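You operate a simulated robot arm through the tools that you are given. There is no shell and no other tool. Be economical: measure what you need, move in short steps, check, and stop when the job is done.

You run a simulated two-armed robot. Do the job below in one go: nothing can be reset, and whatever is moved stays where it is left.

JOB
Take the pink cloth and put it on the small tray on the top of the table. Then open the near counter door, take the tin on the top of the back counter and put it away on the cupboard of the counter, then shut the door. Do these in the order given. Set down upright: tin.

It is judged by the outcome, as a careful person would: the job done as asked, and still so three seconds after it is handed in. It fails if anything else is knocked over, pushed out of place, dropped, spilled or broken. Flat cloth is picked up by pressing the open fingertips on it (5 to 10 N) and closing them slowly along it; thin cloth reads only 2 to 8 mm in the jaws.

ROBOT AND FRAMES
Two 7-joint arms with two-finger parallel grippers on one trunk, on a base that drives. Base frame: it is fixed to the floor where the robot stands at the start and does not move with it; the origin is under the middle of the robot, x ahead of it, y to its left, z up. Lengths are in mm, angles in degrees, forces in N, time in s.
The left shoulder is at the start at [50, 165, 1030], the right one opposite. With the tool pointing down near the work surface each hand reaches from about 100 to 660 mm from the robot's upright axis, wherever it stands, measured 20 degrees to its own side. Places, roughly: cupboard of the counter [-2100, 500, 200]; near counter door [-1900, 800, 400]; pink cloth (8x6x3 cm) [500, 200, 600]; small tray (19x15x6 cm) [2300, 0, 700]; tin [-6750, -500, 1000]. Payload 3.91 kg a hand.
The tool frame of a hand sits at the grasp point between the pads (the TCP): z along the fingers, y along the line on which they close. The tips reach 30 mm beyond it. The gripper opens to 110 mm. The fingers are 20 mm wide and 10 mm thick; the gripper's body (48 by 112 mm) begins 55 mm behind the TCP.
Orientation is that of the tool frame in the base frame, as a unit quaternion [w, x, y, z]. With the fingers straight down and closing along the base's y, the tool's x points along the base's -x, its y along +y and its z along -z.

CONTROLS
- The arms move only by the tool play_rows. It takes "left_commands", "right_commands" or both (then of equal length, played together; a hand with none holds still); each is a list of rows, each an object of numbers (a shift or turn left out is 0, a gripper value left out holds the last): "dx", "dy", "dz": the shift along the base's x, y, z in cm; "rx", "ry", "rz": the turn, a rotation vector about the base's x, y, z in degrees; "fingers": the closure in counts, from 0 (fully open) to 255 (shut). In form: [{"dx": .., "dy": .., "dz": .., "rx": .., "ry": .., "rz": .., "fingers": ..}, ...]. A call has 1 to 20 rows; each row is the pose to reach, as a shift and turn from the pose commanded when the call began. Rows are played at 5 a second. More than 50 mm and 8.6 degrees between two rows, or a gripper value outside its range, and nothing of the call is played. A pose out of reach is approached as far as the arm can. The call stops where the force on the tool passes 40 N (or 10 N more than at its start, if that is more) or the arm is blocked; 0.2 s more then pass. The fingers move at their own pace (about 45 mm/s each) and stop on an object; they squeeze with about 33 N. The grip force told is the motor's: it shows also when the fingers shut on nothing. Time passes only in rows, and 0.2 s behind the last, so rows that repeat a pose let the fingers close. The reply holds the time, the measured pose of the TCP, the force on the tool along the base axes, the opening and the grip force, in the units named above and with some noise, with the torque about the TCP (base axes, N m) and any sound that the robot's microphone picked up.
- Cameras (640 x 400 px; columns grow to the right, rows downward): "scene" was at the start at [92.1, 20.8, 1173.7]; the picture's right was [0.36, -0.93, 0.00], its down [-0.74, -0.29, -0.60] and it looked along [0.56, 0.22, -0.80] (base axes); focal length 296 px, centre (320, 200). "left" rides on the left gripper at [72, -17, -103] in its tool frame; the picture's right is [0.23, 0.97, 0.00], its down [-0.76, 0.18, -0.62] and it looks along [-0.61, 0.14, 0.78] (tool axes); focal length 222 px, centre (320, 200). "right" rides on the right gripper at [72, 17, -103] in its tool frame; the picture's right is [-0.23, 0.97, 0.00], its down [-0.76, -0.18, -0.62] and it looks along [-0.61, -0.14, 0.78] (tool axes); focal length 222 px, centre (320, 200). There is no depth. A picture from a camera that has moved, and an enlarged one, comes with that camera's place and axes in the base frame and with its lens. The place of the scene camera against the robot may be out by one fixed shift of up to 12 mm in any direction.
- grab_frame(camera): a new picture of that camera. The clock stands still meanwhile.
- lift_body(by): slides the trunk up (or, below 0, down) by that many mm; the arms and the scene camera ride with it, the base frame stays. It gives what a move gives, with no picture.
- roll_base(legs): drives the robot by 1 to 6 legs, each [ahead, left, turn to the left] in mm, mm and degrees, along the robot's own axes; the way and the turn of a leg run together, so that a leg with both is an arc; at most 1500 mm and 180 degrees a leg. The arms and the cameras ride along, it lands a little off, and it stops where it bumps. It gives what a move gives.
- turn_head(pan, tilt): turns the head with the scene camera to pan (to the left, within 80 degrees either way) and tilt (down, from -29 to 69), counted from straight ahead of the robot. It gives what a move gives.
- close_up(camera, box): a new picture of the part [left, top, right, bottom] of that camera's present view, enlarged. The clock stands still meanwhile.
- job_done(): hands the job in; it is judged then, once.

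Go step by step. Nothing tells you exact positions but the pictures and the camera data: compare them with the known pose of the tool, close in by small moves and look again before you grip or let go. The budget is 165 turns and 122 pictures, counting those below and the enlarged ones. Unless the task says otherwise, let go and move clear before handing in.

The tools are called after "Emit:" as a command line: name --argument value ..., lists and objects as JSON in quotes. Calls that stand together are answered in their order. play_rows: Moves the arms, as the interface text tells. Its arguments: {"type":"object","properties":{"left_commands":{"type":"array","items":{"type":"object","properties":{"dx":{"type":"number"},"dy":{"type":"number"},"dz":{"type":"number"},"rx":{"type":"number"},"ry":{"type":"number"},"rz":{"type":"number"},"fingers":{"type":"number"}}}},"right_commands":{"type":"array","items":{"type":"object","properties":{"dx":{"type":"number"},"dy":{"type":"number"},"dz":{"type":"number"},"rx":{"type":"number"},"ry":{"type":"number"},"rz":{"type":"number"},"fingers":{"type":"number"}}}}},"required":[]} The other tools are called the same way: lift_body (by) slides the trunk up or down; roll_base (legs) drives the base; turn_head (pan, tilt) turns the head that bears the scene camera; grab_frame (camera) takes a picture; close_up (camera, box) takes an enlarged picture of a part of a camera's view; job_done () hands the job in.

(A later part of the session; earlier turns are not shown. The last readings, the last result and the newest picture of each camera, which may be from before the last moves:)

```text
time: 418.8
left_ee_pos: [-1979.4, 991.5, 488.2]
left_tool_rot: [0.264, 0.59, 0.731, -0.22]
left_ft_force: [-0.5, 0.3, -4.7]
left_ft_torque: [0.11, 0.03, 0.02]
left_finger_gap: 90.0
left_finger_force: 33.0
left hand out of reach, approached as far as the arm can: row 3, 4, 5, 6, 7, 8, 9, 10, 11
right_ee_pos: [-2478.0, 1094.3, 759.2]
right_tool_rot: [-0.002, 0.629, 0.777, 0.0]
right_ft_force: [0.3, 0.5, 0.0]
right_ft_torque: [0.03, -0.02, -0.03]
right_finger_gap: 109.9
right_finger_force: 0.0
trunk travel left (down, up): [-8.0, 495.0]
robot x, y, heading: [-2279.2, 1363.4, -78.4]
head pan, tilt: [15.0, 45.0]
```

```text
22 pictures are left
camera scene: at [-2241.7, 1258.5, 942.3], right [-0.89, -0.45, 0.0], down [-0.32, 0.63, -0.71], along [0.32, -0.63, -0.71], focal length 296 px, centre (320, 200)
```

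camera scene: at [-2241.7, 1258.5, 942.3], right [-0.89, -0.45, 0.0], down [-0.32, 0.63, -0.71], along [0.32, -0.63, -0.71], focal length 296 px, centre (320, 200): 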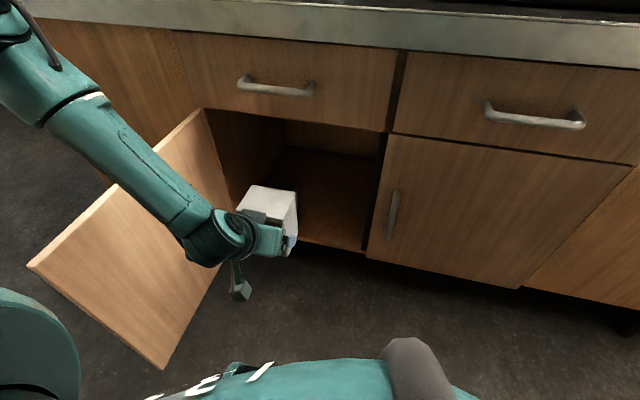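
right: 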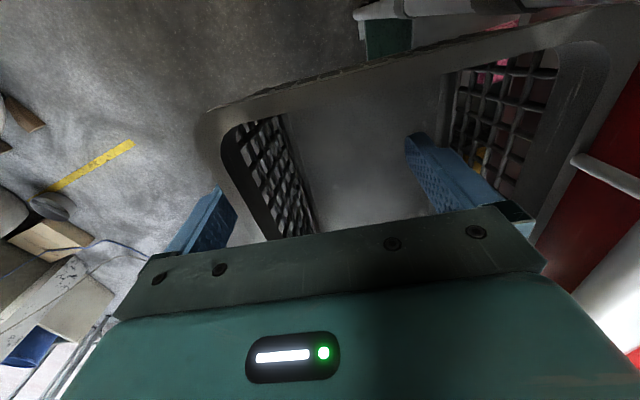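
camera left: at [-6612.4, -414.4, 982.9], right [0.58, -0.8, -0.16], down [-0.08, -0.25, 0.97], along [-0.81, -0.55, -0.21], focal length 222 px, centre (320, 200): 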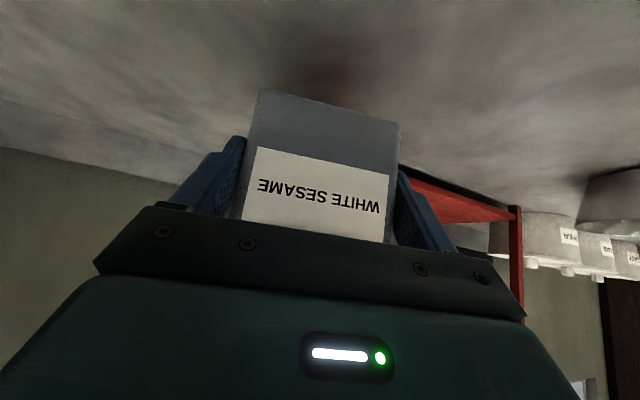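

Close in, the arm can't go lower at this pitch; farther ahead it can. The opening is right there, so I'll move forward and down toward it together.

Emit:
play_rows --left_commands '[{"dy": -2}, {"dy": -4, "dz": -1}, {"dx": -0.3, "dy": -6, "dz": -3}, {"dx": -0.6, "dy": -8, "dz": -5}, {"dx": -0.9, "dy": -10, "dz": -8}, {"dx": -1, "dy": -12, "dz": -11}, {"dx": -1, "dy": -14, "dz": -14}, {"dx": -1, "dy": -14, "dz": -14}]'

Emit:
grab_frame --camera "scene"

```text
time: 420.6
left_ee_pos: [-1936.6, 919.3, 481.4]
left_tool_rot: [0.264, 0.59, 0.73, -0.22]
left_ft_force: [-0.1, -0.6, -4.0]
left_ft_torque: [0.09, 0.01, 0.01]
left_finger_gap: 89.7
left_finger_force: 33.2
left hand out of reach, approached as far as the arm can: row 2, 3, 4, 5, 6, 7, 8
right_ee_pos: [-2479.4, 1094.8, 759.6]
right_tool_rot: [-0.002, 0.629, 0.777, 0.001]
right_ft_force: [-0.3, -0.3, 0.0]
right_ft_torque: [0.01, -0.01, -0.05]
right_finger_gap: 109.9
right_finger_force: 0.0
trunk travel left (down, up): [-8.0, 495.0]
robot x, y, heading: [-2279.1, 1365.5, -78.4]
head pan, tilt: [15.0, 45.0]
```

```text
21 pictures are left
camera scene: at [-2241.7, 1258.5, 942.3], right [-0.89, -0.45, 0.0], down [-0.32, 0.63, -0.71], along [0.32, -0.63, -0.71], focal length 296 px, centre (320, 200)
```

scene: 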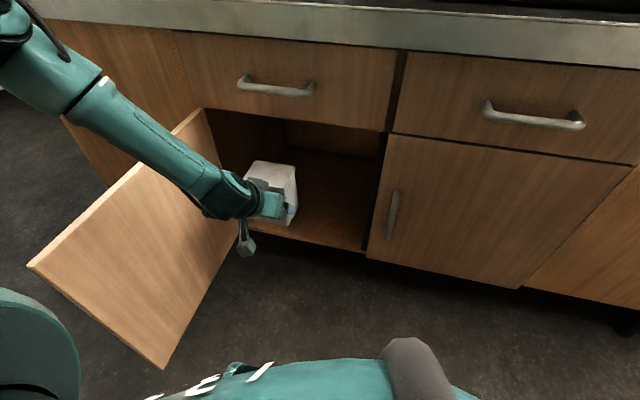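

The wrist is limited because the forearm comes in from the left; yawing the hand clockwise (tin stays upright) should free it. Turning it 36° and then lowering.

Emit:
play_rows --left_commands '[{"rz": -7.2, "dy": 1}, {"rz": -14.4, "dy": 1}, {"rz": -21.6, "dy": 1}, {"rz": -28.8, "dy": 1}, {"rz": -36, "dy": 1}, {"rz": -36, "dy": 1, "dz": -3}, {"rz": -36, "dy": 0, "dz": -6}, {"rz": -36, "dy": -1, "dz": -9}, {"rz": -36, "dy": -2, "dz": -12}, {"rz": -36, "dy": -3, "dz": -15}, {"rz": -36, "dy": -3, "dz": -15}]'

Emit:
grab_frame --camera "scene"

```text
time: 423.0
left_ee_pos: [-1923.6, 927.0, 484.1]
left_tool_rot: [0.183, 0.787, 0.514, -0.29]
left_ft_force: [0.2, -0.5, -4.9]
left_ft_torque: [0.12, -0.07, -0.01]
left_finger_gap: 90.0
left_finger_force: 32.9
left hand out of reach, approached as far as the arm can: row 2, 3, 4, 6, 7, 8, 9, 10, 11
right_ee_pos: [-2478.8, 1094.2, 760.1]
right_tool_rot: [-0.002, 0.629, 0.777, 0.001]
right_ft_force: [-0.6, 0.5, -0.7]
right_ft_torque: [0.01, -0.02, 0.0]
right_finger_gap: 110.1
right_finger_force: 0.0
trunk travel left (down, up): [-8.0, 495.0]
robot x, y, heading: [-2279.0, 1365.0, -78.3]
head pan, tilt: [15.0, 45.0]
```

```text
20 pictures are left
camera scene: at [-2241.7, 1258.5, 942.3], right [-0.89, -0.45, 0.0], down [-0.32, 0.63, -0.71], along [0.32, -0.63, -0.71], focal length 296 px, centre (320, 200)
```

scene: 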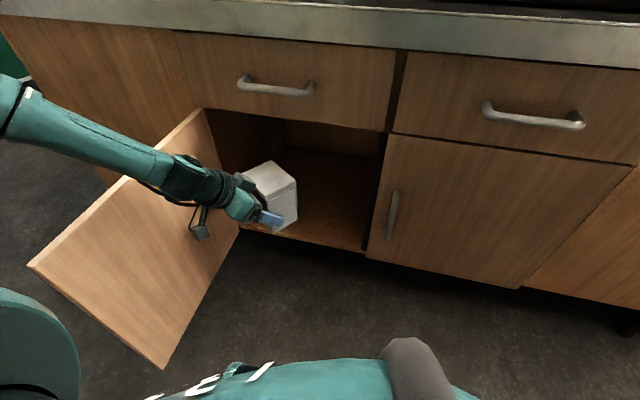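

The earlier handle reach worked with the hand nearer my centreline (lateral ~95). I'll undo the yaw, bring the hand to the right, then try forward and down in front of the right-hand door.

Emit:
play_rows --left_commands '[{"rz": 6, "dx": -1, "dy": 2, "dz": 2}, {"rz": 12, "dx": -2.5, "dy": 3, "dz": 4}, {"rz": 18, "dx": -4.5, "dy": 3, "dz": 5}, {"rz": 24, "dx": -7, "dy": 3, "dz": 5}, {"rz": 30, "dx": -9.5, "dy": 2, "dz": 5}, {"rz": 32, "dx": -12, "dy": 1, "dz": 5}, {"rz": 32, "dx": -14, "dy": 0, "dz": 4}, {"rz": 32, "dx": -16, "dy": -1, "dz": 2}, {"rz": 32, "dx": -16, "dy": -3, "dz": 0}, {"rz": 32, "dx": -16, "dy": -4, "dz": -3}, {"rz": 32, "dx": -16, "dy": -5, "dz": -6}, {"rz": 32, "dx": -16, "dy": -5, "dz": -6}]'

```text
time: 425.6
left_ee_pos: [-2001.7, 920.0, 519.5]
left_tool_rot: [0.256, 0.615, 0.709, -0.23]
left_ft_force: [-1.4, 0.2, -4.4]
left_ft_torque: [0.11, 0.04, 0.0]
left_finger_gap: 89.7
left_finger_force: 33.2
left hand out of reach, approached as far as the arm can: row 6, 7, 8, 9, 10, 11, 12
right_ee_pos: [-2478.4, 1093.4, 760.2]
right_tool_rot: [-0.001, 0.629, 0.777, 0.001]
right_ft_force: [1.2, 0.4, 0.1]
right_ft_torque: [0.0, -0.02, 0.0]
right_finger_gap: 110.1
right_finger_force: 0.1
trunk travel left (down, up): [-8.0, 495.0]
robot x, y, heading: [-2276.8, 1363.8, -78.6]
head pan, tilt: [15.0, 45.0]
```

The elbow has settled in an unfavourable posture. I'll raise the trunk a little, bring the hand back to tool-down near the body (tin briefly tilted but firmly held) and repeat the sequence that worked for the handle.

Emit:
lift_body --by 120

Emit:
play_rows --left_commands '[{"rx": 4.9, "ry": 1, "dy": 2, "dz": 2}, {"rx": 9.8, "ry": 2, "dy": 4, "dz": 4}, {"rx": 14.7, "ry": 3, "dx": -0.5, "dy": 7, "dz": 7}, {"rx": 19.6, "ry": 4, "dx": -1, "dy": 10, "dz": 10}, {"rx": 24.5, "ry": 5, "dx": -1.5, "dy": 13, "dz": 13}, {"rx": 29.4, "ry": 6, "dx": -2, "dy": 15, "dz": 15}, {"rx": 34.3, "ry": 7, "dx": -2.5, "dy": 17, "dz": 17}, {"rx": 39.2, "ry": 8, "dx": -2.7, "dy": 17, "dz": 17}, {"rx": 39.2, "ry": 8, "dx": -2.7, "dy": 17, "dz": 17}]'

Emit:
grab_frame --camera "scene"

```text
time: 427.1
left_ee_pos: [-2000.8, 920.2, 638.8]
left_tool_rot: [0.255, 0.615, 0.71, -0.229]
left_ft_force: [-0.6, 0.3, -4.8]
left_ft_torque: [0.09, 0.01, -0.02]
left_finger_gap: 90.0
left_finger_force: 33.3
right_ee_pos: [-2478.8, 1094.4, 879.0]
right_tool_rot: [-0.002, 0.629, 0.777, 0.001]
right_ft_force: [0.7, -0.1, 0.6]
right_ft_torque: [-0.01, 0.02, -0.03]
right_finger_gap: 109.9
right_finger_force: 0.0
trunk travel left (down, up): [-128.0, 375.0]
robot x, y, heading: [-2280.5, 1366.7, -78.3]
head pan, tilt: [15.0, 45.0]
```

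```text
time: 429.1
left_ee_pos: [-2028.3, 1092.8, 810.1]
left_tool_rot: [-0.015, 0.649, 0.76, -0.019]
left_ft_force: [0.6, 0.0, -2.7]
left_ft_torque: [0.12, 0.06, 0.0]
left_finger_gap: 89.8
left_finger_force: 32.9
right_ee_pos: [-2479.6, 1095.1, 879.1]
right_tool_rot: [-0.002, 0.629, 0.777, 0.0]
right_ft_force: [-0.4, -0.4, -0.1]
right_ft_torque: [-0.01, -0.01, 0.0]
right_finger_gap: 109.6
right_finger_force: 0.0
trunk travel left (down, up): [-128.0, 375.0]
robot x, y, heading: [-2277.8, 1368.4, -78.7]
head pan, tilt: [15.0, 45.0]
```

```text
19 pictures are left
camera scene: at [-2241.7, 1258.5, 1062.3], right [-0.89, -0.45, 0.0], down [-0.32, 0.63, -0.71], along [0.32, -0.63, -0.71], focal length 296 px, centre (320, 200)
```

scene: 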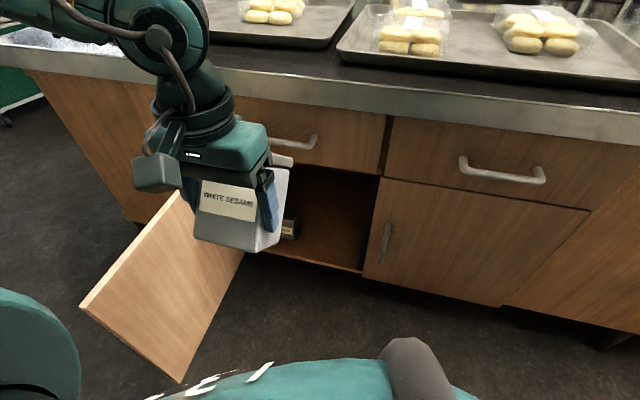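

Good posture now. I'll go lower and forward while tool-down, nearer the centreline, then pitch up at the end.

Emit:
play_rows --left_commands '[{"dx": -1.5, "dy": 0, "dz": -3}, {"dx": -3, "dy": -1, "dz": -7}, {"dx": -4.5, "dy": -3, "dz": -11}, {"dx": -6, "dy": -5, "dz": -15}, {"dx": -6.4, "dy": -8, "dz": -19}, {"dx": -6.4, "dy": -11, "dz": -23}, {"dx": -6.4, "dy": -14, "dz": -27}, {"dx": -6.4, "dy": -14.6, "dz": -29}, {"dx": -6.4, "dy": -14.6, "dz": -29}]'

Emit:
play_rows --left_commands '[{"rx": -4.9, "ry": -1}, {"rx": -9.8, "ry": -2}, {"rx": -14.7, "ry": -3}, {"rx": -19.6, "ry": -4}, {"rx": -24.5, "ry": -5, "dy": -1}, {"rx": -29.4, "ry": -6, "dy": -2}, {"rx": -34.3, "ry": -7, "dy": -3}, {"rx": -39.2, "ry": -8, "dy": -4}, {"rx": -39.2, "ry": -8, "dy": -4}]'

```text
refused: row 5 steps farther than a row can; nothing moved
```

```text
time: 431.1
left_ee_pos: [-2027.8, 1019.4, 817.8]
left_tool_rot: [0.255, 0.615, 0.709, -0.231]
left_ft_force: [0.5, 0.1, -4.3]
left_ft_torque: [0.16, 0.02, 0.03]
left_finger_gap: 90.0
left_finger_force: 32.7
left hand out of reach, approached as far as the arm can: row 4, 5, 6, 7, 8, 9
right_ee_pos: [-2477.7, 1093.8, 880.1]
right_tool_rot: [-0.001, 0.63, 0.777, 0.001]
right_ft_force: [0.6, 0.6, 1.0]
right_ft_torque: [0.0, 0.02, 0.01]
right_finger_gap: 110.0
right_finger_force: 0.1
trunk travel left (down, up): [-128.0, 375.0]
robot x, y, heading: [-2278.8, 1367.1, -78.3]
head pan, tilt: [15.0, 45.0]
```

One call was refused for step size; I'll undo the pitch and redo the lowering with smaller steps.

Emit:
play_rows --left_commands '[{"rx": 6.5, "ry": 1.3, "dy": 1}, {"rx": 13, "ry": 2.6, "dy": 2}, {"rx": 19.6, "ry": 4, "dy": 3}, {"rx": 26, "ry": 5.3, "dy": 4}, {"rx": 32.6, "ry": 6.6, "dy": 5}, {"rx": 39.2, "ry": 8, "dy": 6}, {"rx": 39.2, "ry": 8, "dx": -1, "dy": 5.5, "dz": -4}, {"rx": 39.2, "ry": 8, "dx": -2, "dy": 4.5, "dz": -8}, {"rx": 39.2, "ry": 8, "dx": -3, "dy": 3, "dz": -12}, {"rx": 39.2, "ry": 8, "dx": -4, "dy": 1, "dz": -16}, {"rx": 39.2, "ry": 8, "dx": -5, "dy": -1, "dz": -20}, {"rx": 39.2, "ry": 8, "dx": -6, "dy": -3, "dz": -24}, {"rx": 39.2, "ry": 8, "dx": -6.5, "dy": -5, "dz": -28}, {"rx": 39.2, "ry": 8, "dx": -6.5, "dy": -7, "dz": -31}, {"rx": 39.2, "ry": 8, "dx": -6.5, "dy": -7, "dz": -31}]'

Emit:
play_rows --left_commands '[{"rx": -4.9, "ry": -1}, {"rx": -9.8, "ry": -2}, {"rx": -14.7, "ry": -3}, {"rx": -19.6, "ry": -4}, {"rx": -24.5, "ry": -5}, {"rx": -29.4, "ry": -6}, {"rx": -34.3, "ry": -7}, {"rx": -39.2, "ry": -8}, {"rx": -39.2, "ry": -8}]'

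Emit:
grab_frame --camera "scene"

```text
time: 434.3
left_ee_pos: [-2020.0, 1014.7, 605.5]
left_tool_rot: [-0.015, 0.647, 0.762, -0.019]
left_ft_force: [0.1, -0.1, -4.8]
left_ft_torque: [0.1, 0.03, -0.02]
left_finger_gap: 89.8
left_finger_force: 33.1
left hand out of reach, approached as far as the arm can: row 11, 12, 13, 14, 15
right_ee_pos: [-2478.7, 1094.4, 880.0]
right_tool_rot: [-0.003, 0.63, 0.777, 0.0]
right_ft_force: [-0.3, -0.4, 0.6]
right_ft_torque: [0.01, 0.0, 0.0]
right_finger_gap: 110.2
right_finger_force: 0.1
trunk travel left (down, up): [-128.0, 375.0]
robot x, y, heading: [-2280.1, 1365.3, -78.4]
head pan, tilt: [15.0, 45.0]
```

```text
time: 436.3
left_ee_pos: [-2009.7, 1014.0, 621.0]
left_tool_rot: [0.255, 0.615, 0.71, -0.23]
left_ft_force: [0.5, 0.5, -4.7]
left_ft_torque: [0.11, 0.0, 0.0]
left_finger_gap: 89.7
left_finger_force: 33.0
left hand out of reach, approached as far as the arm can: row 7, 8, 9
right_ee_pos: [-2478.8, 1094.2, 879.7]
right_tool_rot: [-0.001, 0.629, 0.778, 0.001]
right_ft_force: [-0.9, 0.3, -0.5]
right_ft_torque: [-0.02, 0.01, -0.03]
right_finger_gap: 110.0
right_finger_force: 0.1
trunk travel left (down, up): [-128.0, 375.0]
robot x, y, heading: [-2278.8, 1368.6, -78.2]
head pan, tilt: [15.0, 45.0]
```

```text
18 pictures are left
camera scene: at [-2241.7, 1258.5, 1062.3], right [-0.89, -0.45, 0.0], down [-0.32, 0.63, -0.71], along [0.32, -0.63, -0.71], focal length 296 px, centre (320, 200)
```

scene: 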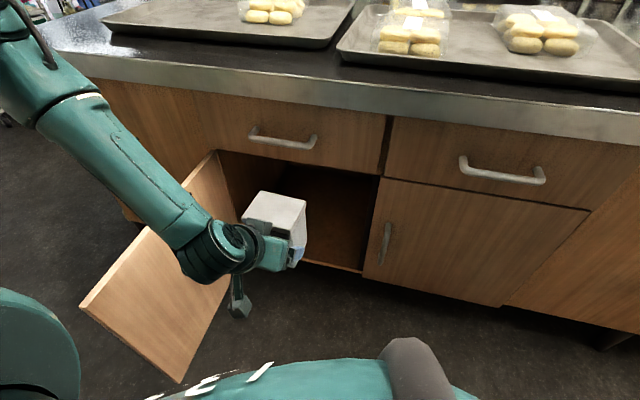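

Before struggling further with the tin in hand, I'll use the empty right arm (mirror kinematics) in free space to learn how low it can reach. Trunk to bottom first.

Emit:
lift_body --by -122

Emit:
play_rows --right_commands '[{"dz": -4}, {"dz": -8}, {"dz": -12}, {"dz": -16}, {"dz": -20}, {"dz": -24}, {"dz": -28}, {"dz": -32}, {"dz": -36}, {"dz": -40}, {"dz": -44}, {"dz": -48}, {"dz": -48}]'

```text
time: 437.8
left_ee_pos: [-2010.2, 1014.4, 500.2]
left_tool_rot: [0.256, 0.615, 0.71, -0.229]
left_ft_force: [-0.8, -0.1, -4.1]
left_ft_torque: [0.15, 0.0, 0.0]
left_finger_gap: 90.1
left_finger_force: 33.3
right_ee_pos: [-2477.9, 1095.1, 758.3]
right_tool_rot: [-0.002, 0.63, 0.777, 0.001]
right_ft_force: [0.5, 0.8, 1.3]
right_ft_torque: [-0.01, -0.01, 0.03]
right_finger_gap: 109.7
right_finger_force: 0.1
trunk travel left (down, up): [-6.0, 497.0]
robot x, y, heading: [-2276.5, 1366.2, -78.3]
head pan, tilt: [15.0, 45.0]
```

```text
time: 439.5
left_ee_pos: [-2010.0, 1014.8, 498.8]
left_tool_rot: [0.254, 0.616, 0.71, -0.228]
left_ft_force: [-0.8, 0.7, -4.2]
left_ft_torque: [0.14, 0.04, -0.02]
left_finger_gap: 89.9
left_finger_force: 33.3
right_ee_pos: [-2472.7, 1079.8, 459.0]
right_tool_rot: [0.007, 0.635, 0.772, -0.006]
right_ft_force: [-0.3, -1.1, -0.6]
right_ft_torque: [0.06, -0.04, 0.0]
right_finger_gap: 109.8
right_finger_force: 0.1
right hand out of reach, approached as far as the arm can: row 1, 2, 3, 4, 5, 6, 7
trunk travel left (down, up): [-6.0, 497.0]
robot x, y, heading: [-2276.4, 1368.8, -78.5]
head pan, tilt: [15.0, 45.0]
stopped in row 8 (right hand): the force on the tool passed its limit at 57 N (the readings are from after the stop); the commanded pose is now the measured one
```

The right hand got down to z 459 before touching my own base. I'll move it forward away from the base and continue testing lower.

Emit:
play_rows --right_commands '[{"dz": 3, "dy": -2}, {"dz": 3, "dx": 0.6, "dy": -6}, {"dz": 2, "dx": 1.4, "dy": -10}, {"dz": 0, "dx": 2.2, "dy": -14}, {"dz": -4, "dx": 2.8, "dy": -16}, {"dz": -8, "dx": 3.2, "dy": -18}, {"dz": -12, "dx": 3.2, "dy": -19}, {"dz": -16, "dx": 3.2, "dy": -19}, {"dz": -20, "dx": 3.2, "dy": -19}, {"dz": -22, "dx": 3.2, "dy": -19}, {"dz": -22, "dx": 3.2, "dy": -19}]'

```text
time: 441.9
left_ee_pos: [-2009.7, 1014.7, 499.0]
left_tool_rot: [0.255, 0.615, 0.71, -0.229]
left_ft_force: [-0.9, 0.3, -4.2]
left_ft_torque: [0.13, -0.01, -0.01]
left_finger_gap: 90.1
left_finger_force: 32.7
right_ee_pos: [-2439.3, 888.6, 238.0]
right_tool_rot: [0.007, 0.635, 0.773, -0.006]
right_ft_force: [0.1, -0.6, 0.0]
right_ft_torque: [0.02, 0.01, -0.02]
right_finger_gap: 109.9
right_finger_force: 0.1
trunk travel left (down, up): [-6.0, 497.0]
robot x, y, heading: [-2277.1, 1364.0, -78.4]
head pan, tilt: [15.0, 45.0]
```

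The right arm reaches (z 238, tool-down) freely. Now testing pitching it up 40° there.

Emit:
play_rows --right_commands '[{"rx": -6.5, "ry": -1.3, "dz": 1}, {"rx": -13, "ry": -2.6, "dz": 1}, {"rx": -19.6, "ry": -4, "dz": 1}, {"rx": -26, "ry": -5.3, "dz": 1}, {"rx": -32.6, "ry": -6.6, "dz": 1}, {"rx": -39.2, "ry": -8, "dz": 1}, {"rx": -39.2, "ry": -8, "dz": 1}]'

```text
time: 443.5
left_ee_pos: [-2010.4, 1014.4, 498.8]
left_tool_rot: [0.255, 0.615, 0.71, -0.229]
left_ft_force: [-0.3, -0.6, -4.2]
left_ft_torque: [0.16, 0.02, 0.0]
left_finger_gap: 90.0
left_finger_force: 33.1
right_ee_pos: [-2440.7, 891.7, 248.7]
right_tool_rot: [0.186, 0.616, 0.75, -0.151]
right_ft_force: [-0.1, 0.1, -0.2]
right_ft_torque: [0.04, 0.03, -0.02]
right_finger_gap: 110.1
right_finger_force: 0.1
right hand out of reach, approached as far as the arm can: row 5, 6, 7
trunk travel left (down, up): [-6.0, 497.0]
robot x, y, heading: [-2274.9, 1363.6, -78.5]
head pan, tilt: [15.0, 45.0]
```

Emit:
play_rows --right_commands '[{"dx": 0.4, "dy": -2, "rx": -2, "ry": -0.4}, {"dx": 0.8, "dy": -4, "rx": -4, "ry": -0.8}, {"dx": 1.2, "dy": -6, "rx": -6, "ry": -1.2}, {"dx": 1.6, "dy": -8, "rx": -9, "ry": -1.8}, {"dx": 2, "dy": -10, "rx": -12, "ry": -2.4}, {"dx": 2, "dy": -10, "rx": -12, "ry": -2.4}]'

```text
time: 444.9
left_ee_pos: [-2010.4, 1015.6, 499.1]
left_tool_rot: [0.255, 0.615, 0.71, -0.229]
left_ft_force: [-0.8, -0.3, -4.4]
left_ft_torque: [0.12, 0.04, 0.02]
left_finger_gap: 89.8
left_finger_force: 32.3
right_ee_pos: [-2452.2, 819.0, 247.6]
right_tool_rot: [0.258, 0.593, 0.739, -0.188]
right_ft_force: [-0.2, 0.2, -0.9]
right_ft_torque: [0.01, 0.02, 0.03]
right_finger_gap: 109.9
right_finger_force: 0.0
right hand out of reach, approached as far as the arm can: row 2, 3, 4, 5, 6
trunk travel left (down, up): [-6.0, 497.0]
robot x, y, heading: [-2276.2, 1365.4, -78.3]
head pan, tilt: [15.0, 45.0]
```

Reachable: pitch ≈53° at (ahead 500, lateral 280, z 248). I'll look at where the right elbow sits in that posture to judge the mirrored clearance to the open door.

Emit:
turn_head --pan -45 --tilt 45

Emit:
grab_frame --camera "scene"

```text
time: 446.2
left_ee_pos: [-2010.3, 1013.9, 498.7]
left_tool_rot: [0.256, 0.615, 0.71, -0.229]
left_ft_force: [-0.4, 0.0, -3.4]
left_ft_torque: [0.15, 0.04, 0.0]
left_finger_gap: 90.2
left_finger_force: 32.4
right_ee_pos: [-2451.4, 818.8, 247.6]
right_tool_rot: [0.258, 0.594, 0.739, -0.187]
right_ft_force: [-0.6, 1.2, 1.2]
right_ft_torque: [-0.01, 0.01, 0.01]
right_finger_gap: 110.2
right_finger_force: 0.1
trunk travel left (down, up): [-6.0, 497.0]
robot x, y, heading: [-2277.5, 1363.7, -78.4]
head pan, tilt: [-45.0, 45.0]
```

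```text
17 pictures are left
camera scene: at [-2322.8, 1263.3, 940.3], right [-0.84, 0.55, 0.0], down [0.39, 0.59, -0.71], along [-0.39, -0.59, -0.71], focal length 296 px, centre (320, 200)
```

scene: 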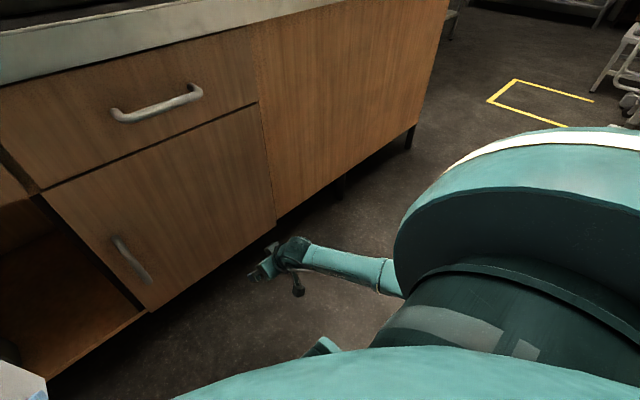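

The arm hangs almost straight down with its elbow near lateral 400, so there's room if I stand further right. Retracting the right hand and bringing the left (with the tin) up to the same tucked tool-down start.

Emit:
play_rows --left_commands '[{"rx": 6.5, "ry": 1.3, "dy": 1, "dz": 4}, {"rx": 13, "ry": 2.6, "dy": 2, "dz": 8}, {"rx": 19.6, "ry": 4, "dy": 3, "dz": 12}, {"rx": 26, "ry": 5.3, "dy": 5, "dz": 16}, {"rx": 32.6, "ry": 6.6, "dy": 7, "dz": 20}, {"rx": 39.2, "ry": 8, "dy": 9, "dz": 24}, {"rx": 39.2, "ry": 8, "dx": 1, "dy": 11, "dz": 26}, {"rx": 39.2, "ry": 8, "dx": 2, "dy": 13, "dz": 26}, {"rx": 39.2, "ry": 8, "dx": 3, "dy": 14.5, "dz": 26}, {"rx": 39.2, "ry": 8, "dx": 3, "dy": 14.5, "dz": 26}, {"rx": 39.2, "ry": 8, "dx": 3, "dy": 14.5, "dz": 26}, {"rx": 39.2, "ry": 8, "dx": 3, "dy": 14.5, "dz": 26}, {"rx": 39.2, "ry": 8, "dx": 3, "dy": 14.5, "dz": 26}, {"rx": 39.2, "ry": 8, "dx": 3, "dy": 14.5, "dz": 26}, {"rx": 39.2, "ry": 8, "dx": 3, "dy": 14.5, "dz": 26}, {"rx": 39.2, "ry": 8, "dx": 3, "dy": 14.5, "dz": 26}, {"rx": 39.2, "ry": 8, "dx": 3, "dy": 14.5, "dz": 26}]' --right_commands '[{"rx": 6, "ry": 1.2, "dy": 1}, {"rx": 12, "ry": 2.4, "dy": 2}, {"rx": 18, "ry": 3.6, "dy": 3}, {"rx": 24, "ry": 4.8, "dy": 4}, {"rx": 30, "ry": 6, "dy": 5}, {"rx": 36, "ry": 7.2, "dy": 7, "dx": 0.5}, {"rx": 36, "ry": 7.2, "dy": 7, "dx": 0.5, "dz": 5}, {"rx": 36, "ry": 7.2, "dy": 7, "dx": 0.5, "dz": 10}, {"rx": 36, "ry": 7.2, "dy": 7, "dx": 0.5, "dz": 15}, {"rx": 36, "ry": 7.2, "dy": 7, "dx": 0.5, "dz": 20}, {"rx": 36, "ry": 7.2, "dy": 7, "dx": 0.5, "dz": 25}, {"rx": 36, "ry": 7.2, "dy": 7, "dx": 0.5, "dz": 30}, {"rx": 36, "ry": 7.2, "dy": 9, "dx": 0, "dz": 34}, {"rx": 36, "ry": 7.2, "dy": 13, "dx": -0.5, "dz": 37}, {"rx": 36, "ry": 7.2, "dy": 17, "dx": -1, "dz": 40}, {"rx": 36, "ry": 7.2, "dy": 20, "dx": -1.5, "dz": 43}, {"rx": 36, "ry": 7.2, "dy": 20, "dx": -1.5, "dz": 43}]'

```text
refused: row 14 steps farther than a row can; nothing moved
```

Emit:
play_rows --left_commands '[{"rx": 6.5, "ry": 1.3, "dy": 1, "dz": 4}, {"rx": 13, "ry": 2.6, "dy": 2, "dz": 8}, {"rx": 19.6, "ry": 4, "dy": 3, "dz": 12}, {"rx": 26, "ry": 5.3, "dy": 5, "dz": 16}, {"rx": 32.6, "ry": 6.6, "dy": 7, "dz": 20}, {"rx": 39.2, "ry": 8, "dy": 9, "dz": 24}, {"rx": 39.2, "ry": 8, "dx": 1, "dy": 11, "dz": 26}, {"rx": 39.2, "ry": 8, "dx": 2, "dy": 13, "dz": 26}, {"rx": 39.2, "ry": 8, "dx": 3, "dy": 14.5, "dz": 26}, {"rx": 39.2, "ry": 8, "dx": 3, "dy": 14.5, "dz": 26}, {"rx": 39.2, "ry": 8, "dx": 3, "dy": 14.5, "dz": 26}, {"rx": 39.2, "ry": 8, "dx": 3, "dy": 14.5, "dz": 26}, {"rx": 39.2, "ry": 8, "dx": 3, "dy": 14.5, "dz": 26}, {"rx": 39.2, "ry": 8, "dx": 3, "dy": 14.5, "dz": 26}, {"rx": 39.2, "ry": 8, "dx": 3, "dy": 14.5, "dz": 26}, {"rx": 39.2, "ry": 8, "dx": 3, "dy": 14.5, "dz": 26}, {"rx": 39.2, "ry": 8, "dx": 3, "dy": 14.5, "dz": 26}]' --right_commands '[{"rx": 6, "ry": 1.2, "dy": 1}, {"rx": 12, "ry": 2.4, "dy": 2}, {"rx": 18, "ry": 3.6, "dy": 3}, {"rx": 24, "ry": 4.8, "dy": 4}, {"rx": 30, "ry": 6, "dy": 5}, {"rx": 36, "ry": 7.2, "dy": 7, "dx": 0.5}, {"rx": 36, "ry": 7.2, "dy": 7, "dx": 0.5, "dz": 4.5}, {"rx": 36, "ry": 7.2, "dy": 7, "dx": 0.5, "dz": 9}, {"rx": 36, "ry": 7.2, "dy": 7, "dx": 0.5, "dz": 13.5}, {"rx": 36, "ry": 7.2, "dy": 7, "dx": 0.5, "dz": 18}, {"rx": 36, "ry": 7.2, "dy": 7, "dx": 0.5, "dz": 22.5}, {"rx": 36, "ry": 7.2, "dy": 7, "dx": 0.5, "dz": 27}, {"rx": 36, "ry": 7.2, "dy": 8, "dx": 0.5, "dz": 31}, {"rx": 36, "ry": 7.2, "dy": 10, "dx": 0, "dz": 35}, {"rx": 36, "ry": 7.2, "dy": 12.5, "dx": -0.5, "dz": 39}, {"rx": 36, "ry": 7.2, "dy": 15.5, "dx": -1, "dz": 42}, {"rx": 36, "ry": 7.2, "dy": 18, "dx": -1.5, "dz": 44}]'

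Emit:
roll_base --legs '[[0, -110, 0]]'

```text
time: 449.8
left_ee_pos: [-1983.0, 1157.8, 758.6]
left_tool_rot: [-0.014, 0.648, 0.761, -0.02]
left_ft_force: [0.5, -0.6, -4.5]
left_ft_torque: [0.13, 0.02, -0.02]
left_finger_gap: 89.8
left_finger_force: 32.4
right_ee_pos: [-2465.0, 999.1, 688.1]
right_tool_rot: [0.017, 0.631, 0.775, 0.013]
right_ft_force: [-0.2, 0.0, -0.4]
right_ft_torque: [0.0, -0.01, 0.0]
right_finger_gap: 109.8
right_finger_force: 0.0
trunk travel left (down, up): [-6.0, 497.0]
robot x, y, heading: [-2277.7, 1367.4, -78.5]
head pan, tilt: [-45.0, 45.0]
```

```text
time: 451.4
left_ee_pos: [-2086.5, 1136.1, 757.6]
left_tool_rot: [-0.015, 0.648, 0.761, -0.019]
left_ft_force: [0.6, 0.2, -4.4]
left_ft_torque: [0.12, -0.01, 0.01]
left_finger_gap: 89.9
left_finger_force: 33.3
right_ee_pos: [-2568.2, 977.9, 688.2]
right_tool_rot: [0.017, 0.63, 0.776, 0.014]
right_ft_force: [-0.1, -0.3, 0.1]
right_ft_torque: [0.0, -0.02, -0.01]
right_finger_gap: 110.2
right_finger_force: 0.1
trunk travel left (down, up): [-6.0, 497.0]
robot x, y, heading: [-2385.2, 1346.1, -78.3]
head pan, tilt: [-45.0, 45.0]
```

Now following the same path with the left arm: down, then forward and down.

Emit:
play_rows --left_commands '[{"dz": -4}, {"dz": -8}, {"dz": -12}, {"dz": -16, "dy": -1}, {"dz": -20, "dy": -2, "dx": 0.3}, {"dz": -24, "dy": -4, "dx": 0.7}, {"dz": -27, "dy": -7, "dx": 1.2}, {"dz": -30, "dy": -10, "dx": 1.8}, {"dz": -33, "dy": -13, "dx": 2.5}, {"dz": -36, "dy": -15, "dx": 3}, {"dz": -38, "dy": -16.5, "dx": 3.3}, {"dz": -38, "dy": -16.5, "dx": 3.3}]'

```text
time: 454.0
left_ee_pos: [-2037.7, 995.4, 430.7]
left_tool_rot: [-0.015, 0.648, 0.762, -0.02]
left_ft_force: [-0.7, -0.7, -4.2]
left_ft_torque: [0.11, 0.01, -0.03]
left_finger_gap: 89.6
left_finger_force: 32.3
left hand out of reach, approached as far as the arm can: row 3, 9, 10, 11, 12
right_ee_pos: [-2567.6, 975.8, 688.4]
right_tool_rot: [0.017, 0.631, 0.776, 0.013]
right_ft_force: [-0.3, 0.0, -0.2]
right_ft_torque: [-0.03, 0.01, 0.02]
right_finger_gap: 110.0
right_finger_force: 0.0
trunk travel left (down, up): [-6.0, 497.0]
robot x, y, heading: [-2382.5, 1342.0, -78.2]
head pan, tilt: [-45.0, 45.0]
```

Better (z 430). I'll come back slightly, go deeper first, then forward again as the right arm did.

Emit:
play_rows --left_commands '[{"dy": 3, "dx": -0.6}, {"dy": 6, "dx": -1.2}, {"dy": 9, "dx": -1.8}, {"dy": 9, "dx": -1.8, "dz": -3}, {"dy": 9, "dx": -1.8, "dz": -6}, {"dy": 8, "dx": -1.6, "dz": -9}, {"dy": 6, "dx": -1.2, "dz": -11}, {"dy": 4, "dx": -0.8, "dz": -13}, {"dy": 1, "dx": -0.2, "dz": -14}, {"dy": -2, "dx": 0.4, "dz": -14}, {"dy": -3, "dx": 0.6, "dz": -14}, {"dy": -3, "dx": 0.6, "dz": -14}]'

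```text
time: 456.6
left_ee_pos: [-2006.7, 1017.6, 412.3]
left_tool_rot: [-0.016, 0.649, 0.761, -0.02]
left_ft_force: [-0.6, 0.4, -2.8]
left_ft_torque: [0.14, 0.01, 0.05]
left_finger_gap: 89.7
left_finger_force: 33.2
left hand out of reach, approached as far as the arm can: row 4, 5, 6, 7, 8, 9, 10, 11, 12
right_ee_pos: [-2567.5, 976.7, 688.0]
right_tool_rot: [0.017, 0.631, 0.776, 0.013]
right_ft_force: [0.0, -0.1, 0.5]
right_ft_torque: [0.02, 0.02, -0.02]
right_finger_gap: 110.2
right_finger_force: 0.2
trunk travel left (down, up): [-6.0, 497.0]
robot x, y, heading: [-2383.8, 1345.8, -78.2]
head pan, tilt: [-45.0, 45.0]
```

The left elbow is still in a poor posture. I'll lead the left hand through the mirror image of the right arm's own history (across to near the centreline, back, out to the side), then try down again.

Emit:
play_rows --left_commands '[{"dz": 4}, {"dz": 8}, {"dz": 12}, {"dz": 15}, {"dx": -4, "dy": -2, "dz": 15}, {"dx": -8, "dy": -4, "dz": 15}, {"dx": -12, "dy": -6, "dz": 15}, {"dx": -15.5, "dy": -8.5, "dz": 15}, {"dx": -19, "dy": -10.5, "dz": 15}, {"dx": -21.8, "dy": -12.5, "dz": 15}, {"dx": -21.8, "dy": -12.5, "dz": 15}, {"dx": -22.5, "dy": -9, "dz": 17}, {"dx": -23.2, "dy": -5.5, "dz": 19.5}, {"dx": -24, "dy": -2, "dz": 22}, {"dx": -24.7, "dy": 1.5, "dz": 24.5}, {"dx": -25, "dy": 3, "dz": 25}, {"dx": -25, "dy": 3, "dz": 25}]'

Emit:
play_rows --left_commands '[{"dx": 3, "dy": 2, "dz": 2}, {"dx": 6, "dy": 4, "dz": 4}, {"dx": 9, "dy": 6.5, "dz": 6}, {"dx": 12, "dy": 9, "dz": 8}, {"dx": 15, "dy": 11.5, "dz": 10}, {"dx": 16.5, "dy": 12.4, "dz": 10}, {"dx": 16.5, "dy": 12.4, "dz": 10}]'

Emit:
play_rows --left_commands '[{"dz": -4, "dy": -1}, {"dz": -8, "dy": -2}, {"dz": -12, "dy": -3}, {"dz": -16, "dy": -4}, {"dz": -20, "dy": -5}, {"dz": -24, "dy": -6}, {"dz": -28, "dy": -7}, {"dz": -30, "dy": -9, "dx": 0.6}, {"dz": -32, "dy": -12, "dx": 1.2}, {"dz": -34, "dy": -15, "dx": 1.8}, {"dz": -37, "dy": -18, "dx": 2.4}, {"dz": -40, "dy": -20, "dx": 3}, {"dz": -43, "dy": -21, "dx": 3.2}, {"dz": -43, "dy": -21, "dx": 3.2}]'

```text
time: 460.2
left_ee_pos: [-2242.6, 1048.0, 658.7]
left_tool_rot: [-0.015, 0.649, 0.761, -0.02]
left_ft_force: [-0.6, -0.1, -4.3]
left_ft_torque: [0.12, 0.03, 0.03]
left_finger_gap: 89.8
left_finger_force: 32.9
left hand out of reach, approached as far as the arm can: row 8, 9, 10, 11, 12, 13, 14, 15, 16, 17
right_ee_pos: [-2567.3, 976.6, 687.9]
right_tool_rot: [0.016, 0.63, 0.776, 0.014]
right_ft_force: [-0.2, 0.0, -0.2]
right_ft_torque: [0.03, -0.01, 0.0]
right_finger_gap: 109.9
right_finger_force: 0.2
trunk travel left (down, up): [-6.0, 497.0]
robot x, y, heading: [-2380.3, 1343.5, -78.3]
head pan, tilt: [-45.0, 45.0]
```

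```text
time: 461.8
left_ee_pos: [-2078.2, 1175.4, 759.5]
left_tool_rot: [-0.015, 0.648, 0.762, -0.019]
left_ft_force: [0.0, 1.3, -4.6]
left_ft_torque: [0.16, 0.04, 0.0]
left_finger_gap: 89.6
left_finger_force: 32.9
right_ee_pos: [-2567.9, 976.5, 687.4]
right_tool_rot: [0.016, 0.631, 0.776, 0.013]
right_ft_force: [0.1, -0.2, 0.0]
right_ft_torque: [-0.02, 0.04, 0.02]
right_finger_gap: 110.0
right_finger_force: 0.1
trunk travel left (down, up): [-6.0, 497.0]
robot x, y, heading: [-2384.3, 1343.0, -78.4]
head pan, tilt: [-45.0, 45.0]
```

```text
time: 464.8
left_ee_pos: [-2026.2, 1008.2, 420.6]
left_tool_rot: [-0.015, 0.648, 0.761, -0.02]
left_ft_force: [0.5, 0.0, -3.2]
left_ft_torque: [0.12, 0.0, 0.01]
left_finger_gap: 89.5
left_finger_force: 32.9
left hand out of reach, approached as far as the arm can: row 2, 3, 4, 10, 11, 12, 13, 14
right_ee_pos: [-2566.7, 976.1, 687.4]
right_tool_rot: [0.017, 0.63, 0.776, 0.013]
right_ft_force: [-0.6, -0.3, -1.1]
right_ft_torque: [0.01, 0.02, -0.04]
right_finger_gap: 110.1
right_finger_force: 0.1
trunk travel left (down, up): [-6.0, 497.0]
robot x, y, heading: [-2379.0, 1341.5, -78.4]
head pan, tilt: [-45.0, 45.0]
```

Emit:
play_rows --left_commands '[{"dz": 2, "dy": 3, "dx": -1.5}, {"dz": 2, "dy": 6, "dx": -3}, {"dz": 2, "dy": 8.1, "dx": -4.3}, {"dz": -1, "dy": 8.1, "dx": -4.3}, {"dz": -4, "dy": 8.1, "dx": -4.3}, {"dz": -7, "dy": 8.1, "dx": -4.3}, {"dz": -10, "dy": 8.1, "dx": -4.3}, {"dz": -10, "dy": 8.1, "dx": -4.3}]'

Emit:
turn_head --pan 40 --tilt 45

Emit:
grab_frame --camera "scene"

```text
time: 466.6
left_ee_pos: [-2054.1, 1088.8, 406.3]
left_tool_rot: [-0.014, 0.648, 0.761, -0.02]
left_ft_force: [-0.2, -0.4, -3.8]
left_ft_torque: [0.11, 0.05, 0.0]
left_finger_gap: 89.7
left_finger_force: 33.4
left hand out of reach, approached as far as the arm can: row 5, 6, 7, 8
right_ee_pos: [-2567.8, 976.2, 687.0]
right_tool_rot: [0.017, 0.63, 0.776, 0.013]
right_ft_force: [-0.7, -0.4, -0.3]
right_ft_torque: [0.0, 0.01, 0.01]
right_finger_gap: 110.1
right_finger_force: 0.0
trunk travel left (down, up): [-6.0, 497.0]
robot x, y, heading: [-2383.3, 1349.1, -78.1]
head pan, tilt: [-45.0, 45.0]
```

```text
time: 468.2
left_ee_pos: [-2053.6, 1088.3, 405.1]
left_tool_rot: [-0.015, 0.648, 0.761, -0.021]
left_ft_force: [0.1, 0.0, -3.7]
left_ft_torque: [0.09, 0.07, 0.0]
left_finger_gap: 89.7
left_finger_force: 32.4
right_ee_pos: [-2567.6, 976.6, 687.7]
right_tool_rot: [0.016, 0.631, 0.776, 0.014]
right_ft_force: [-0.5, -0.3, 0.2]
right_ft_torque: [0.03, 0.01, 0.04]
right_finger_gap: 109.8
right_finger_force: 0.0
trunk travel left (down, up): [-6.0, 497.0]
robot x, y, heading: [-2383.0, 1347.4, -78.4]
head pan, tilt: [40.0, 45.0]
```

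```text
16 pictures are left
camera scene: at [-2318.6, 1259.4, 940.3], right [-0.62, -0.78, 0.0], down [-0.55, 0.44, -0.71], along [0.55, -0.44, -0.71], focal length 296 px, centre (320, 200)
```

scene: 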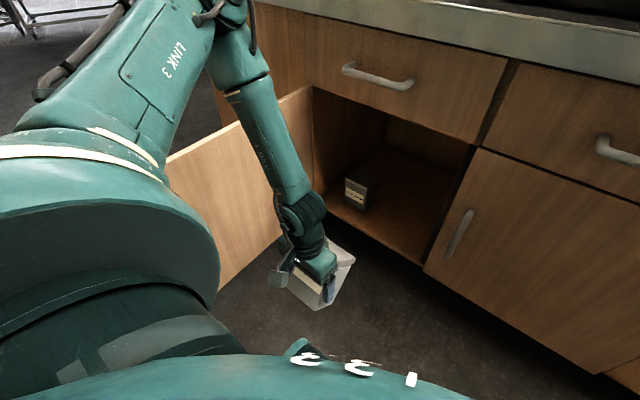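

The picture shows the left elbow is up in front, while the right arm's was low and out. I'll step right for room, then tuck the left hand in tightly at chest height to swing the elbow outward, and check.

Emit:
play_rows --left_commands '[{"dz": 4.5}, {"dz": 9}, {"dz": 13.5}, {"dz": 18}, {"dz": 22.5}, {"dz": 27}, {"dz": 31}, {"dz": 35}, {"dz": 38, "dy": 2}, {"dz": 40, "dy": 5}, {"dz": 42, "dy": 8}, {"dz": 43, "dy": 11}, {"dz": 44, "dy": 13, "dx": -1}, {"dz": 44, "dy": 14, "dx": -1.5}, {"dz": 44, "dy": 14, "dx": -1.5}]'

Emit:
roll_base --legs '[[0, -150, 0]]'

Emit:
turn_head --pan 60 --tilt 30

Emit:
grab_frame --camera "scene"

```text
time: 471.4
left_ee_pos: [-2070.4, 1231.3, 846.8]
left_tool_rot: [-0.015, 0.648, 0.761, -0.021]
left_ft_force: [0.3, -0.5, -4.0]
left_ft_torque: [0.14, 0.01, -0.03]
left_finger_gap: 89.9
left_finger_force: 32.9
right_ee_pos: [-2567.4, 976.6, 687.6]
right_tool_rot: [0.016, 0.631, 0.776, 0.013]
right_ft_force: [0.5, 0.6, 0.1]
right_ft_torque: [0.0, -0.01, 0.0]
right_finger_gap: 109.8
right_finger_force: 0.0
trunk travel left (down, up): [-6.0, 497.0]
robot x, y, heading: [-2385.4, 1346.5, -78.5]
head pan, tilt: [40.0, 45.0]
```

```text
time: 473.4
left_ee_pos: [-2214.6, 1201.8, 846.5]
left_tool_rot: [-0.014, 0.645, 0.764, -0.02]
left_ft_force: [0.3, 0.0, -3.3]
left_ft_torque: [0.15, 0.01, 0.01]
left_finger_gap: 89.7
left_finger_force: 33.5
right_ee_pos: [-2711.0, 945.7, 687.5]
right_tool_rot: [0.016, 0.629, 0.777, 0.014]
right_ft_force: [0.1, -0.2, 0.7]
right_ft_torque: [0.0, -0.01, 0.01]
right_finger_gap: 110.1
right_finger_force: 0.0
trunk travel left (down, up): [-6.0, 497.0]
robot x, y, heading: [-2525.8, 1315.5, -77.8]
head pan, tilt: [40.0, 45.0]
```

```text
time: 474.2
left_ee_pos: [-2214.0, 1201.8, 846.8]
left_tool_rot: [-0.014, 0.646, 0.763, -0.02]
left_ft_force: [-0.2, 1.0, -4.1]
left_ft_torque: [0.09, 0.0, -0.03]
left_finger_gap: 90.0
left_finger_force: 32.8
right_ee_pos: [-2711.7, 945.1, 688.1]
right_tool_rot: [0.017, 0.629, 0.777, 0.014]
right_ft_force: [1.3, -0.7, -0.3]
right_ft_torque: [0.01, 0.0, 0.02]
right_finger_gap: 110.1
right_finger_force: 0.0
trunk travel left (down, up): [-6.0, 497.0]
robot x, y, heading: [-2526.1, 1310.6, -78.4]
head pan, tilt: [60.0, 30.0]
```

```text
15 pictures are left
camera scene: at [-2441.1, 1251.5, 962.9], right [-0.31, -0.95, 0.0], down [-0.48, 0.16, -0.87], along [0.82, -0.27, -0.5], focal length 296 px, centre (320, 200)
```

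scene: 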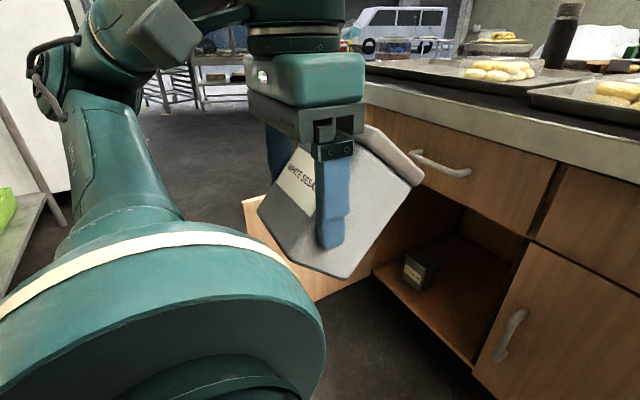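

The elbow is now out to the side. Going straight down with slight forward drift.

Emit:
play_rows --left_commands '[{"dz": -4, "dy": -1}, {"dz": -8, "dy": -2}, {"dz": -12, "dy": -3}, {"dz": -16, "dy": -4}, {"dz": -20, "dy": -5}, {"dz": -24, "dy": -6}, {"dz": -28, "dy": -7}, {"dz": -32, "dy": -8.5}, {"dz": -36, "dy": -10}, {"dz": -39, "dy": -12}, {"dz": -39, "dy": -12}]'

Emit:
play_rows --left_commands '[{"dz": 0, "dx": 0.6, "dy": -3}, {"dz": -1, "dx": 1.2, "dy": -6}, {"dz": -3, "dx": 1.8, "dy": -9}, {"dz": -6, "dx": 2.4, "dy": -12}, {"dz": -9, "dx": 2.8, "dy": -14}, {"dz": -12, "dx": 3, "dy": -15}, {"dz": -12, "dx": 3, "dy": -15}]'

```text
time: 476.6
left_ee_pos: [-2214.9, 1081.5, 456.7]
left_tool_rot: [-0.015, 0.646, 0.763, -0.02]
left_ft_force: [0.1, 0.6, -3.5]
left_ft_torque: [0.16, 0.0, 0.0]
left_finger_gap: 89.8
left_finger_force: 33.1
left hand out of reach, approached as far as the arm can: row 3, 4, 5, 6, 7, 8
right_ee_pos: [-2710.6, 945.1, 687.6]
right_tool_rot: [0.017, 0.629, 0.777, 0.014]
right_ft_force: [0.0, -0.1, 0.2]
right_ft_torque: [0.01, 0.03, 0.04]
right_finger_gap: 110.1
right_finger_force: 0.0
trunk travel left (down, up): [-6.0, 497.0]
robot x, y, heading: [-2527.5, 1316.1, -78.4]
head pan, tilt: [60.0, 30.0]
```

```text
time: 478.2
left_ee_pos: [-2164.5, 974.3, 421.9]
left_tool_rot: [-0.014, 0.646, 0.763, -0.02]
left_ft_force: [-1.0, 0.0, -3.9]
left_ft_torque: [0.16, 0.03, -0.01]
left_finger_gap: 89.5
left_finger_force: 33.3
left hand out of reach, approached as far as the arm can: row 4, 5, 6, 7
right_ee_pos: [-2710.2, 946.6, 686.6]
right_tool_rot: [0.017, 0.629, 0.777, 0.014]
right_ft_force: [-0.5, 0.0, -1.1]
right_ft_torque: [-0.02, 0.01, -0.02]
right_finger_gap: 110.0
right_finger_force: 0.1
trunk travel left (down, up): [-6.0, 497.0]
robot x, y, heading: [-2523.2, 1316.5, -78.0]
head pan, tilt: [60.0, 30.0]
```

Close to the right arm's path but still stopping at z≈420. Trying further out to the side (lateral ≈350) where the elbow can drop, then down.

Emit:
play_rows --left_commands '[{"dz": 2, "dx": 1, "dy": 3}, {"dz": 2, "dx": 3, "dy": 6}, {"dz": 2, "dx": 5.5, "dy": 8.5}, {"dz": 2, "dx": 8, "dy": 10}, {"dz": 0, "dx": 9, "dy": 11}, {"dz": -3, "dx": 9, "dy": 11}, {"dz": -6, "dx": 9, "dy": 11}, {"dz": -9, "dx": 9, "dy": 11}, {"dz": -12, "dx": 9, "dy": 11}, {"dz": -15, "dx": 9, "dy": 11}, {"dz": -15, "dx": 9, "dy": 11}]'

Emit:
turn_head --pan 60 --tilt 45

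Emit:
grab_frame --camera "scene"

```text
time: 480.6
left_ee_pos: [-2076.3, 1089.1, 374.0]
left_tool_rot: [-0.014, 0.646, 0.763, -0.019]
left_ft_force: [0.3, -0.5, -3.9]
left_ft_torque: [0.15, 0.02, 0.0]
left_finger_gap: 89.6
left_finger_force: 32.9
left hand out of reach, approached as far as the arm can: row 7, 8, 9, 10, 11
right_ee_pos: [-2711.6, 946.4, 687.9]
right_tool_rot: [0.016, 0.629, 0.777, 0.014]
right_ft_force: [-1.0, -0.2, 0.2]
right_ft_torque: [0.0, 0.01, 0.01]
right_finger_gap: 109.8
right_finger_force: 0.0
trunk travel left (down, up): [-6.0, 497.0]
robot x, y, heading: [-2524.8, 1314.4, -78.3]
head pan, tilt: [60.0, 30.0]
```

```text
time: 481.4
left_ee_pos: [-2076.5, 1091.7, 373.2]
left_tool_rot: [-0.014, 0.646, 0.763, -0.019]
left_ft_force: [0.1, 0.5, -4.3]
left_ft_torque: [0.11, 0.02, -0.05]
left_finger_gap: 89.9
left_finger_force: 33.0
right_ee_pos: [-2710.3, 945.4, 687.8]
right_tool_rot: [0.016, 0.629, 0.777, 0.014]
right_ft_force: [0.1, 0.2, 0.0]
right_ft_torque: [0.03, 0.0, -0.01]
right_finger_gap: 109.8
right_finger_force: 0.1
trunk travel left (down, up): [-6.0, 497.0]
robot x, y, heading: [-2529.1, 1314.5, -78.1]
head pan, tilt: [60.0, 45.0]
```

```text
14 pictures are left
camera scene: at [-2449.7, 1254.3, 940.3], right [-0.31, -0.95, 0.0], down [-0.67, 0.22, -0.71], along [0.67, -0.22, -0.71], focal length 296 px, centre (320, 200)
```

scene: 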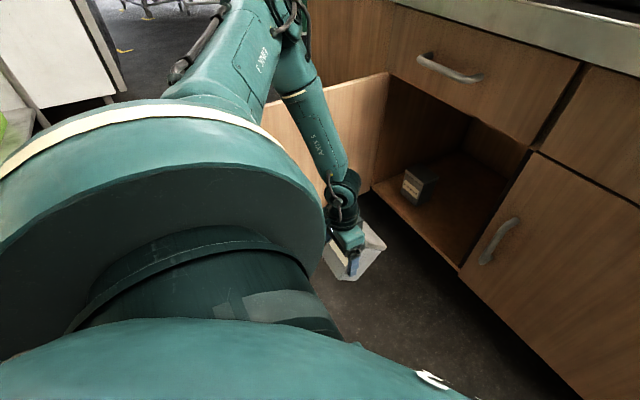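

Useful: going forward while descending is what flips the elbow up. I'll tuck again and descend straight at ahead ≈230, lateral ≈300, only then go forward.

Emit:
play_rows --left_commands '[{"dz": 4.5, "dx": -1}, {"dz": 9, "dx": -2, "dy": 1}, {"dz": 13.5, "dx": -3, "dy": 2}, {"dz": 18, "dx": -4, "dy": 3}, {"dz": 22.5, "dx": -5, "dy": 4}, {"dz": 27, "dx": -6, "dy": 5}, {"dz": 31.5, "dx": -7, "dy": 6}, {"dz": 36, "dx": -8, "dy": 7}, {"dz": 40, "dx": -9.5, "dy": 8}, {"dz": 43, "dx": -11, "dy": 9}, {"dz": 46, "dx": -12, "dy": 9.7}, {"dz": 48, "dx": -12, "dy": 9.7}, {"dz": 48, "dx": -12, "dy": 9.7}]'

Emit:
play_rows --left_commands '[{"dz": -3, "dy": -1}, {"dz": -6, "dy": -2}, {"dz": -9, "dy": -3}, {"dz": -12, "dy": -3.5}, {"dz": -15, "dy": -3.5}, {"dz": -18, "dy": -3.5}, {"dz": -21, "dy": -3.5}, {"dz": -24, "dy": -3.5}, {"dz": -27, "dy": -3.5}, {"dz": -30, "dy": -3.5}, {"dz": -33, "dy": -3.5}, {"dz": -36, "dy": -3.5}, {"dz": -37, "dy": -3.5}, {"dz": -37, "dy": -3.5}]'

```text
time: 484.1
left_ee_pos: [-2196.6, 1184.8, 853.2]
left_tool_rot: [-0.015, 0.646, 0.763, -0.02]
left_ft_force: [0.5, 0.0, -4.8]
left_ft_torque: [0.11, 0.01, -0.02]
left_finger_gap: 89.6
left_finger_force: 33.2
right_ee_pos: [-2711.4, 945.2, 688.0]
right_tool_rot: [0.017, 0.629, 0.777, 0.013]
right_ft_force: [-0.2, 0.7, -0.4]
right_ft_torque: [0.0, 0.0, 0.03]
right_finger_gap: 109.9
right_finger_force: 0.1
trunk travel left (down, up): [-6.0, 497.0]
robot x, y, heading: [-2525.1, 1311.2, -78.0]
head pan, tilt: [60.0, 45.0]
```

```text
time: 487.1
left_ee_pos: [-2196.2, 1144.4, 482.7]
left_tool_rot: [-0.015, 0.647, 0.762, -0.02]
left_ft_force: [-0.5, -0.4, -3.1]
left_ft_torque: [0.14, 0.02, -0.01]
left_finger_gap: 89.7
left_finger_force: 33.5
left hand out of reach, approached as far as the arm can: row 5, 6, 7, 8, 9, 10, 11, 12, 13, 14
right_ee_pos: [-2711.3, 946.1, 687.9]
right_tool_rot: [0.016, 0.629, 0.777, 0.013]
right_ft_force: [0.0, 0.1, -0.1]
right_ft_torque: [0.0, 0.02, 0.0]
right_finger_gap: 110.1
right_finger_force: 0.0
trunk travel left (down, up): [-6.0, 497.0]
robot x, y, heading: [-2528.7, 1314.7, -78.1]
head pan, tilt: [60.0, 45.0]
```

Reached z 483 at ahead 232. Now repeating the right arm's forward-then-down steps.

Emit:
play_rows --left_commands '[{"dz": -3}, {"dz": 0, "dy": -2}, {"dz": 0, "dx": 0.6, "dy": -6}, {"dz": -1, "dx": 1.4, "dy": -10}, {"dz": -3, "dx": 2.2, "dy": -14}, {"dz": -7, "dx": 2.8, "dy": -16}, {"dz": -11, "dx": 3.2, "dy": -18}, {"dz": -15, "dx": 3.2, "dy": -19}, {"dz": -18, "dx": 3.2, "dy": -19}, {"dz": -18, "dx": 3.2, "dy": -19}]'

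```text
time: 489.4
left_ee_pos: [-2146.3, 991.9, 408.1]
left_tool_rot: [-0.014, 0.647, 0.762, -0.02]
left_ft_force: [0.0, 0.3, -3.7]
left_ft_torque: [0.14, 0.01, -0.03]
left_finger_gap: 89.7
left_finger_force: 32.3
left hand out of reach, approached as far as the arm can: row 6, 7, 8, 9, 10
right_ee_pos: [-2711.1, 944.7, 689.1]
right_tool_rot: [0.017, 0.629, 0.777, 0.014]
right_ft_force: [-0.9, -0.1, -0.1]
right_ft_torque: [0.01, 0.02, 0.0]
right_finger_gap: 109.8
right_finger_force: 0.1
trunk travel left (down, up): [-6.0, 497.0]
robot x, y, heading: [-2526.0, 1315.8, -78.1]
head pan, tilt: [60.0, 45.0]
```

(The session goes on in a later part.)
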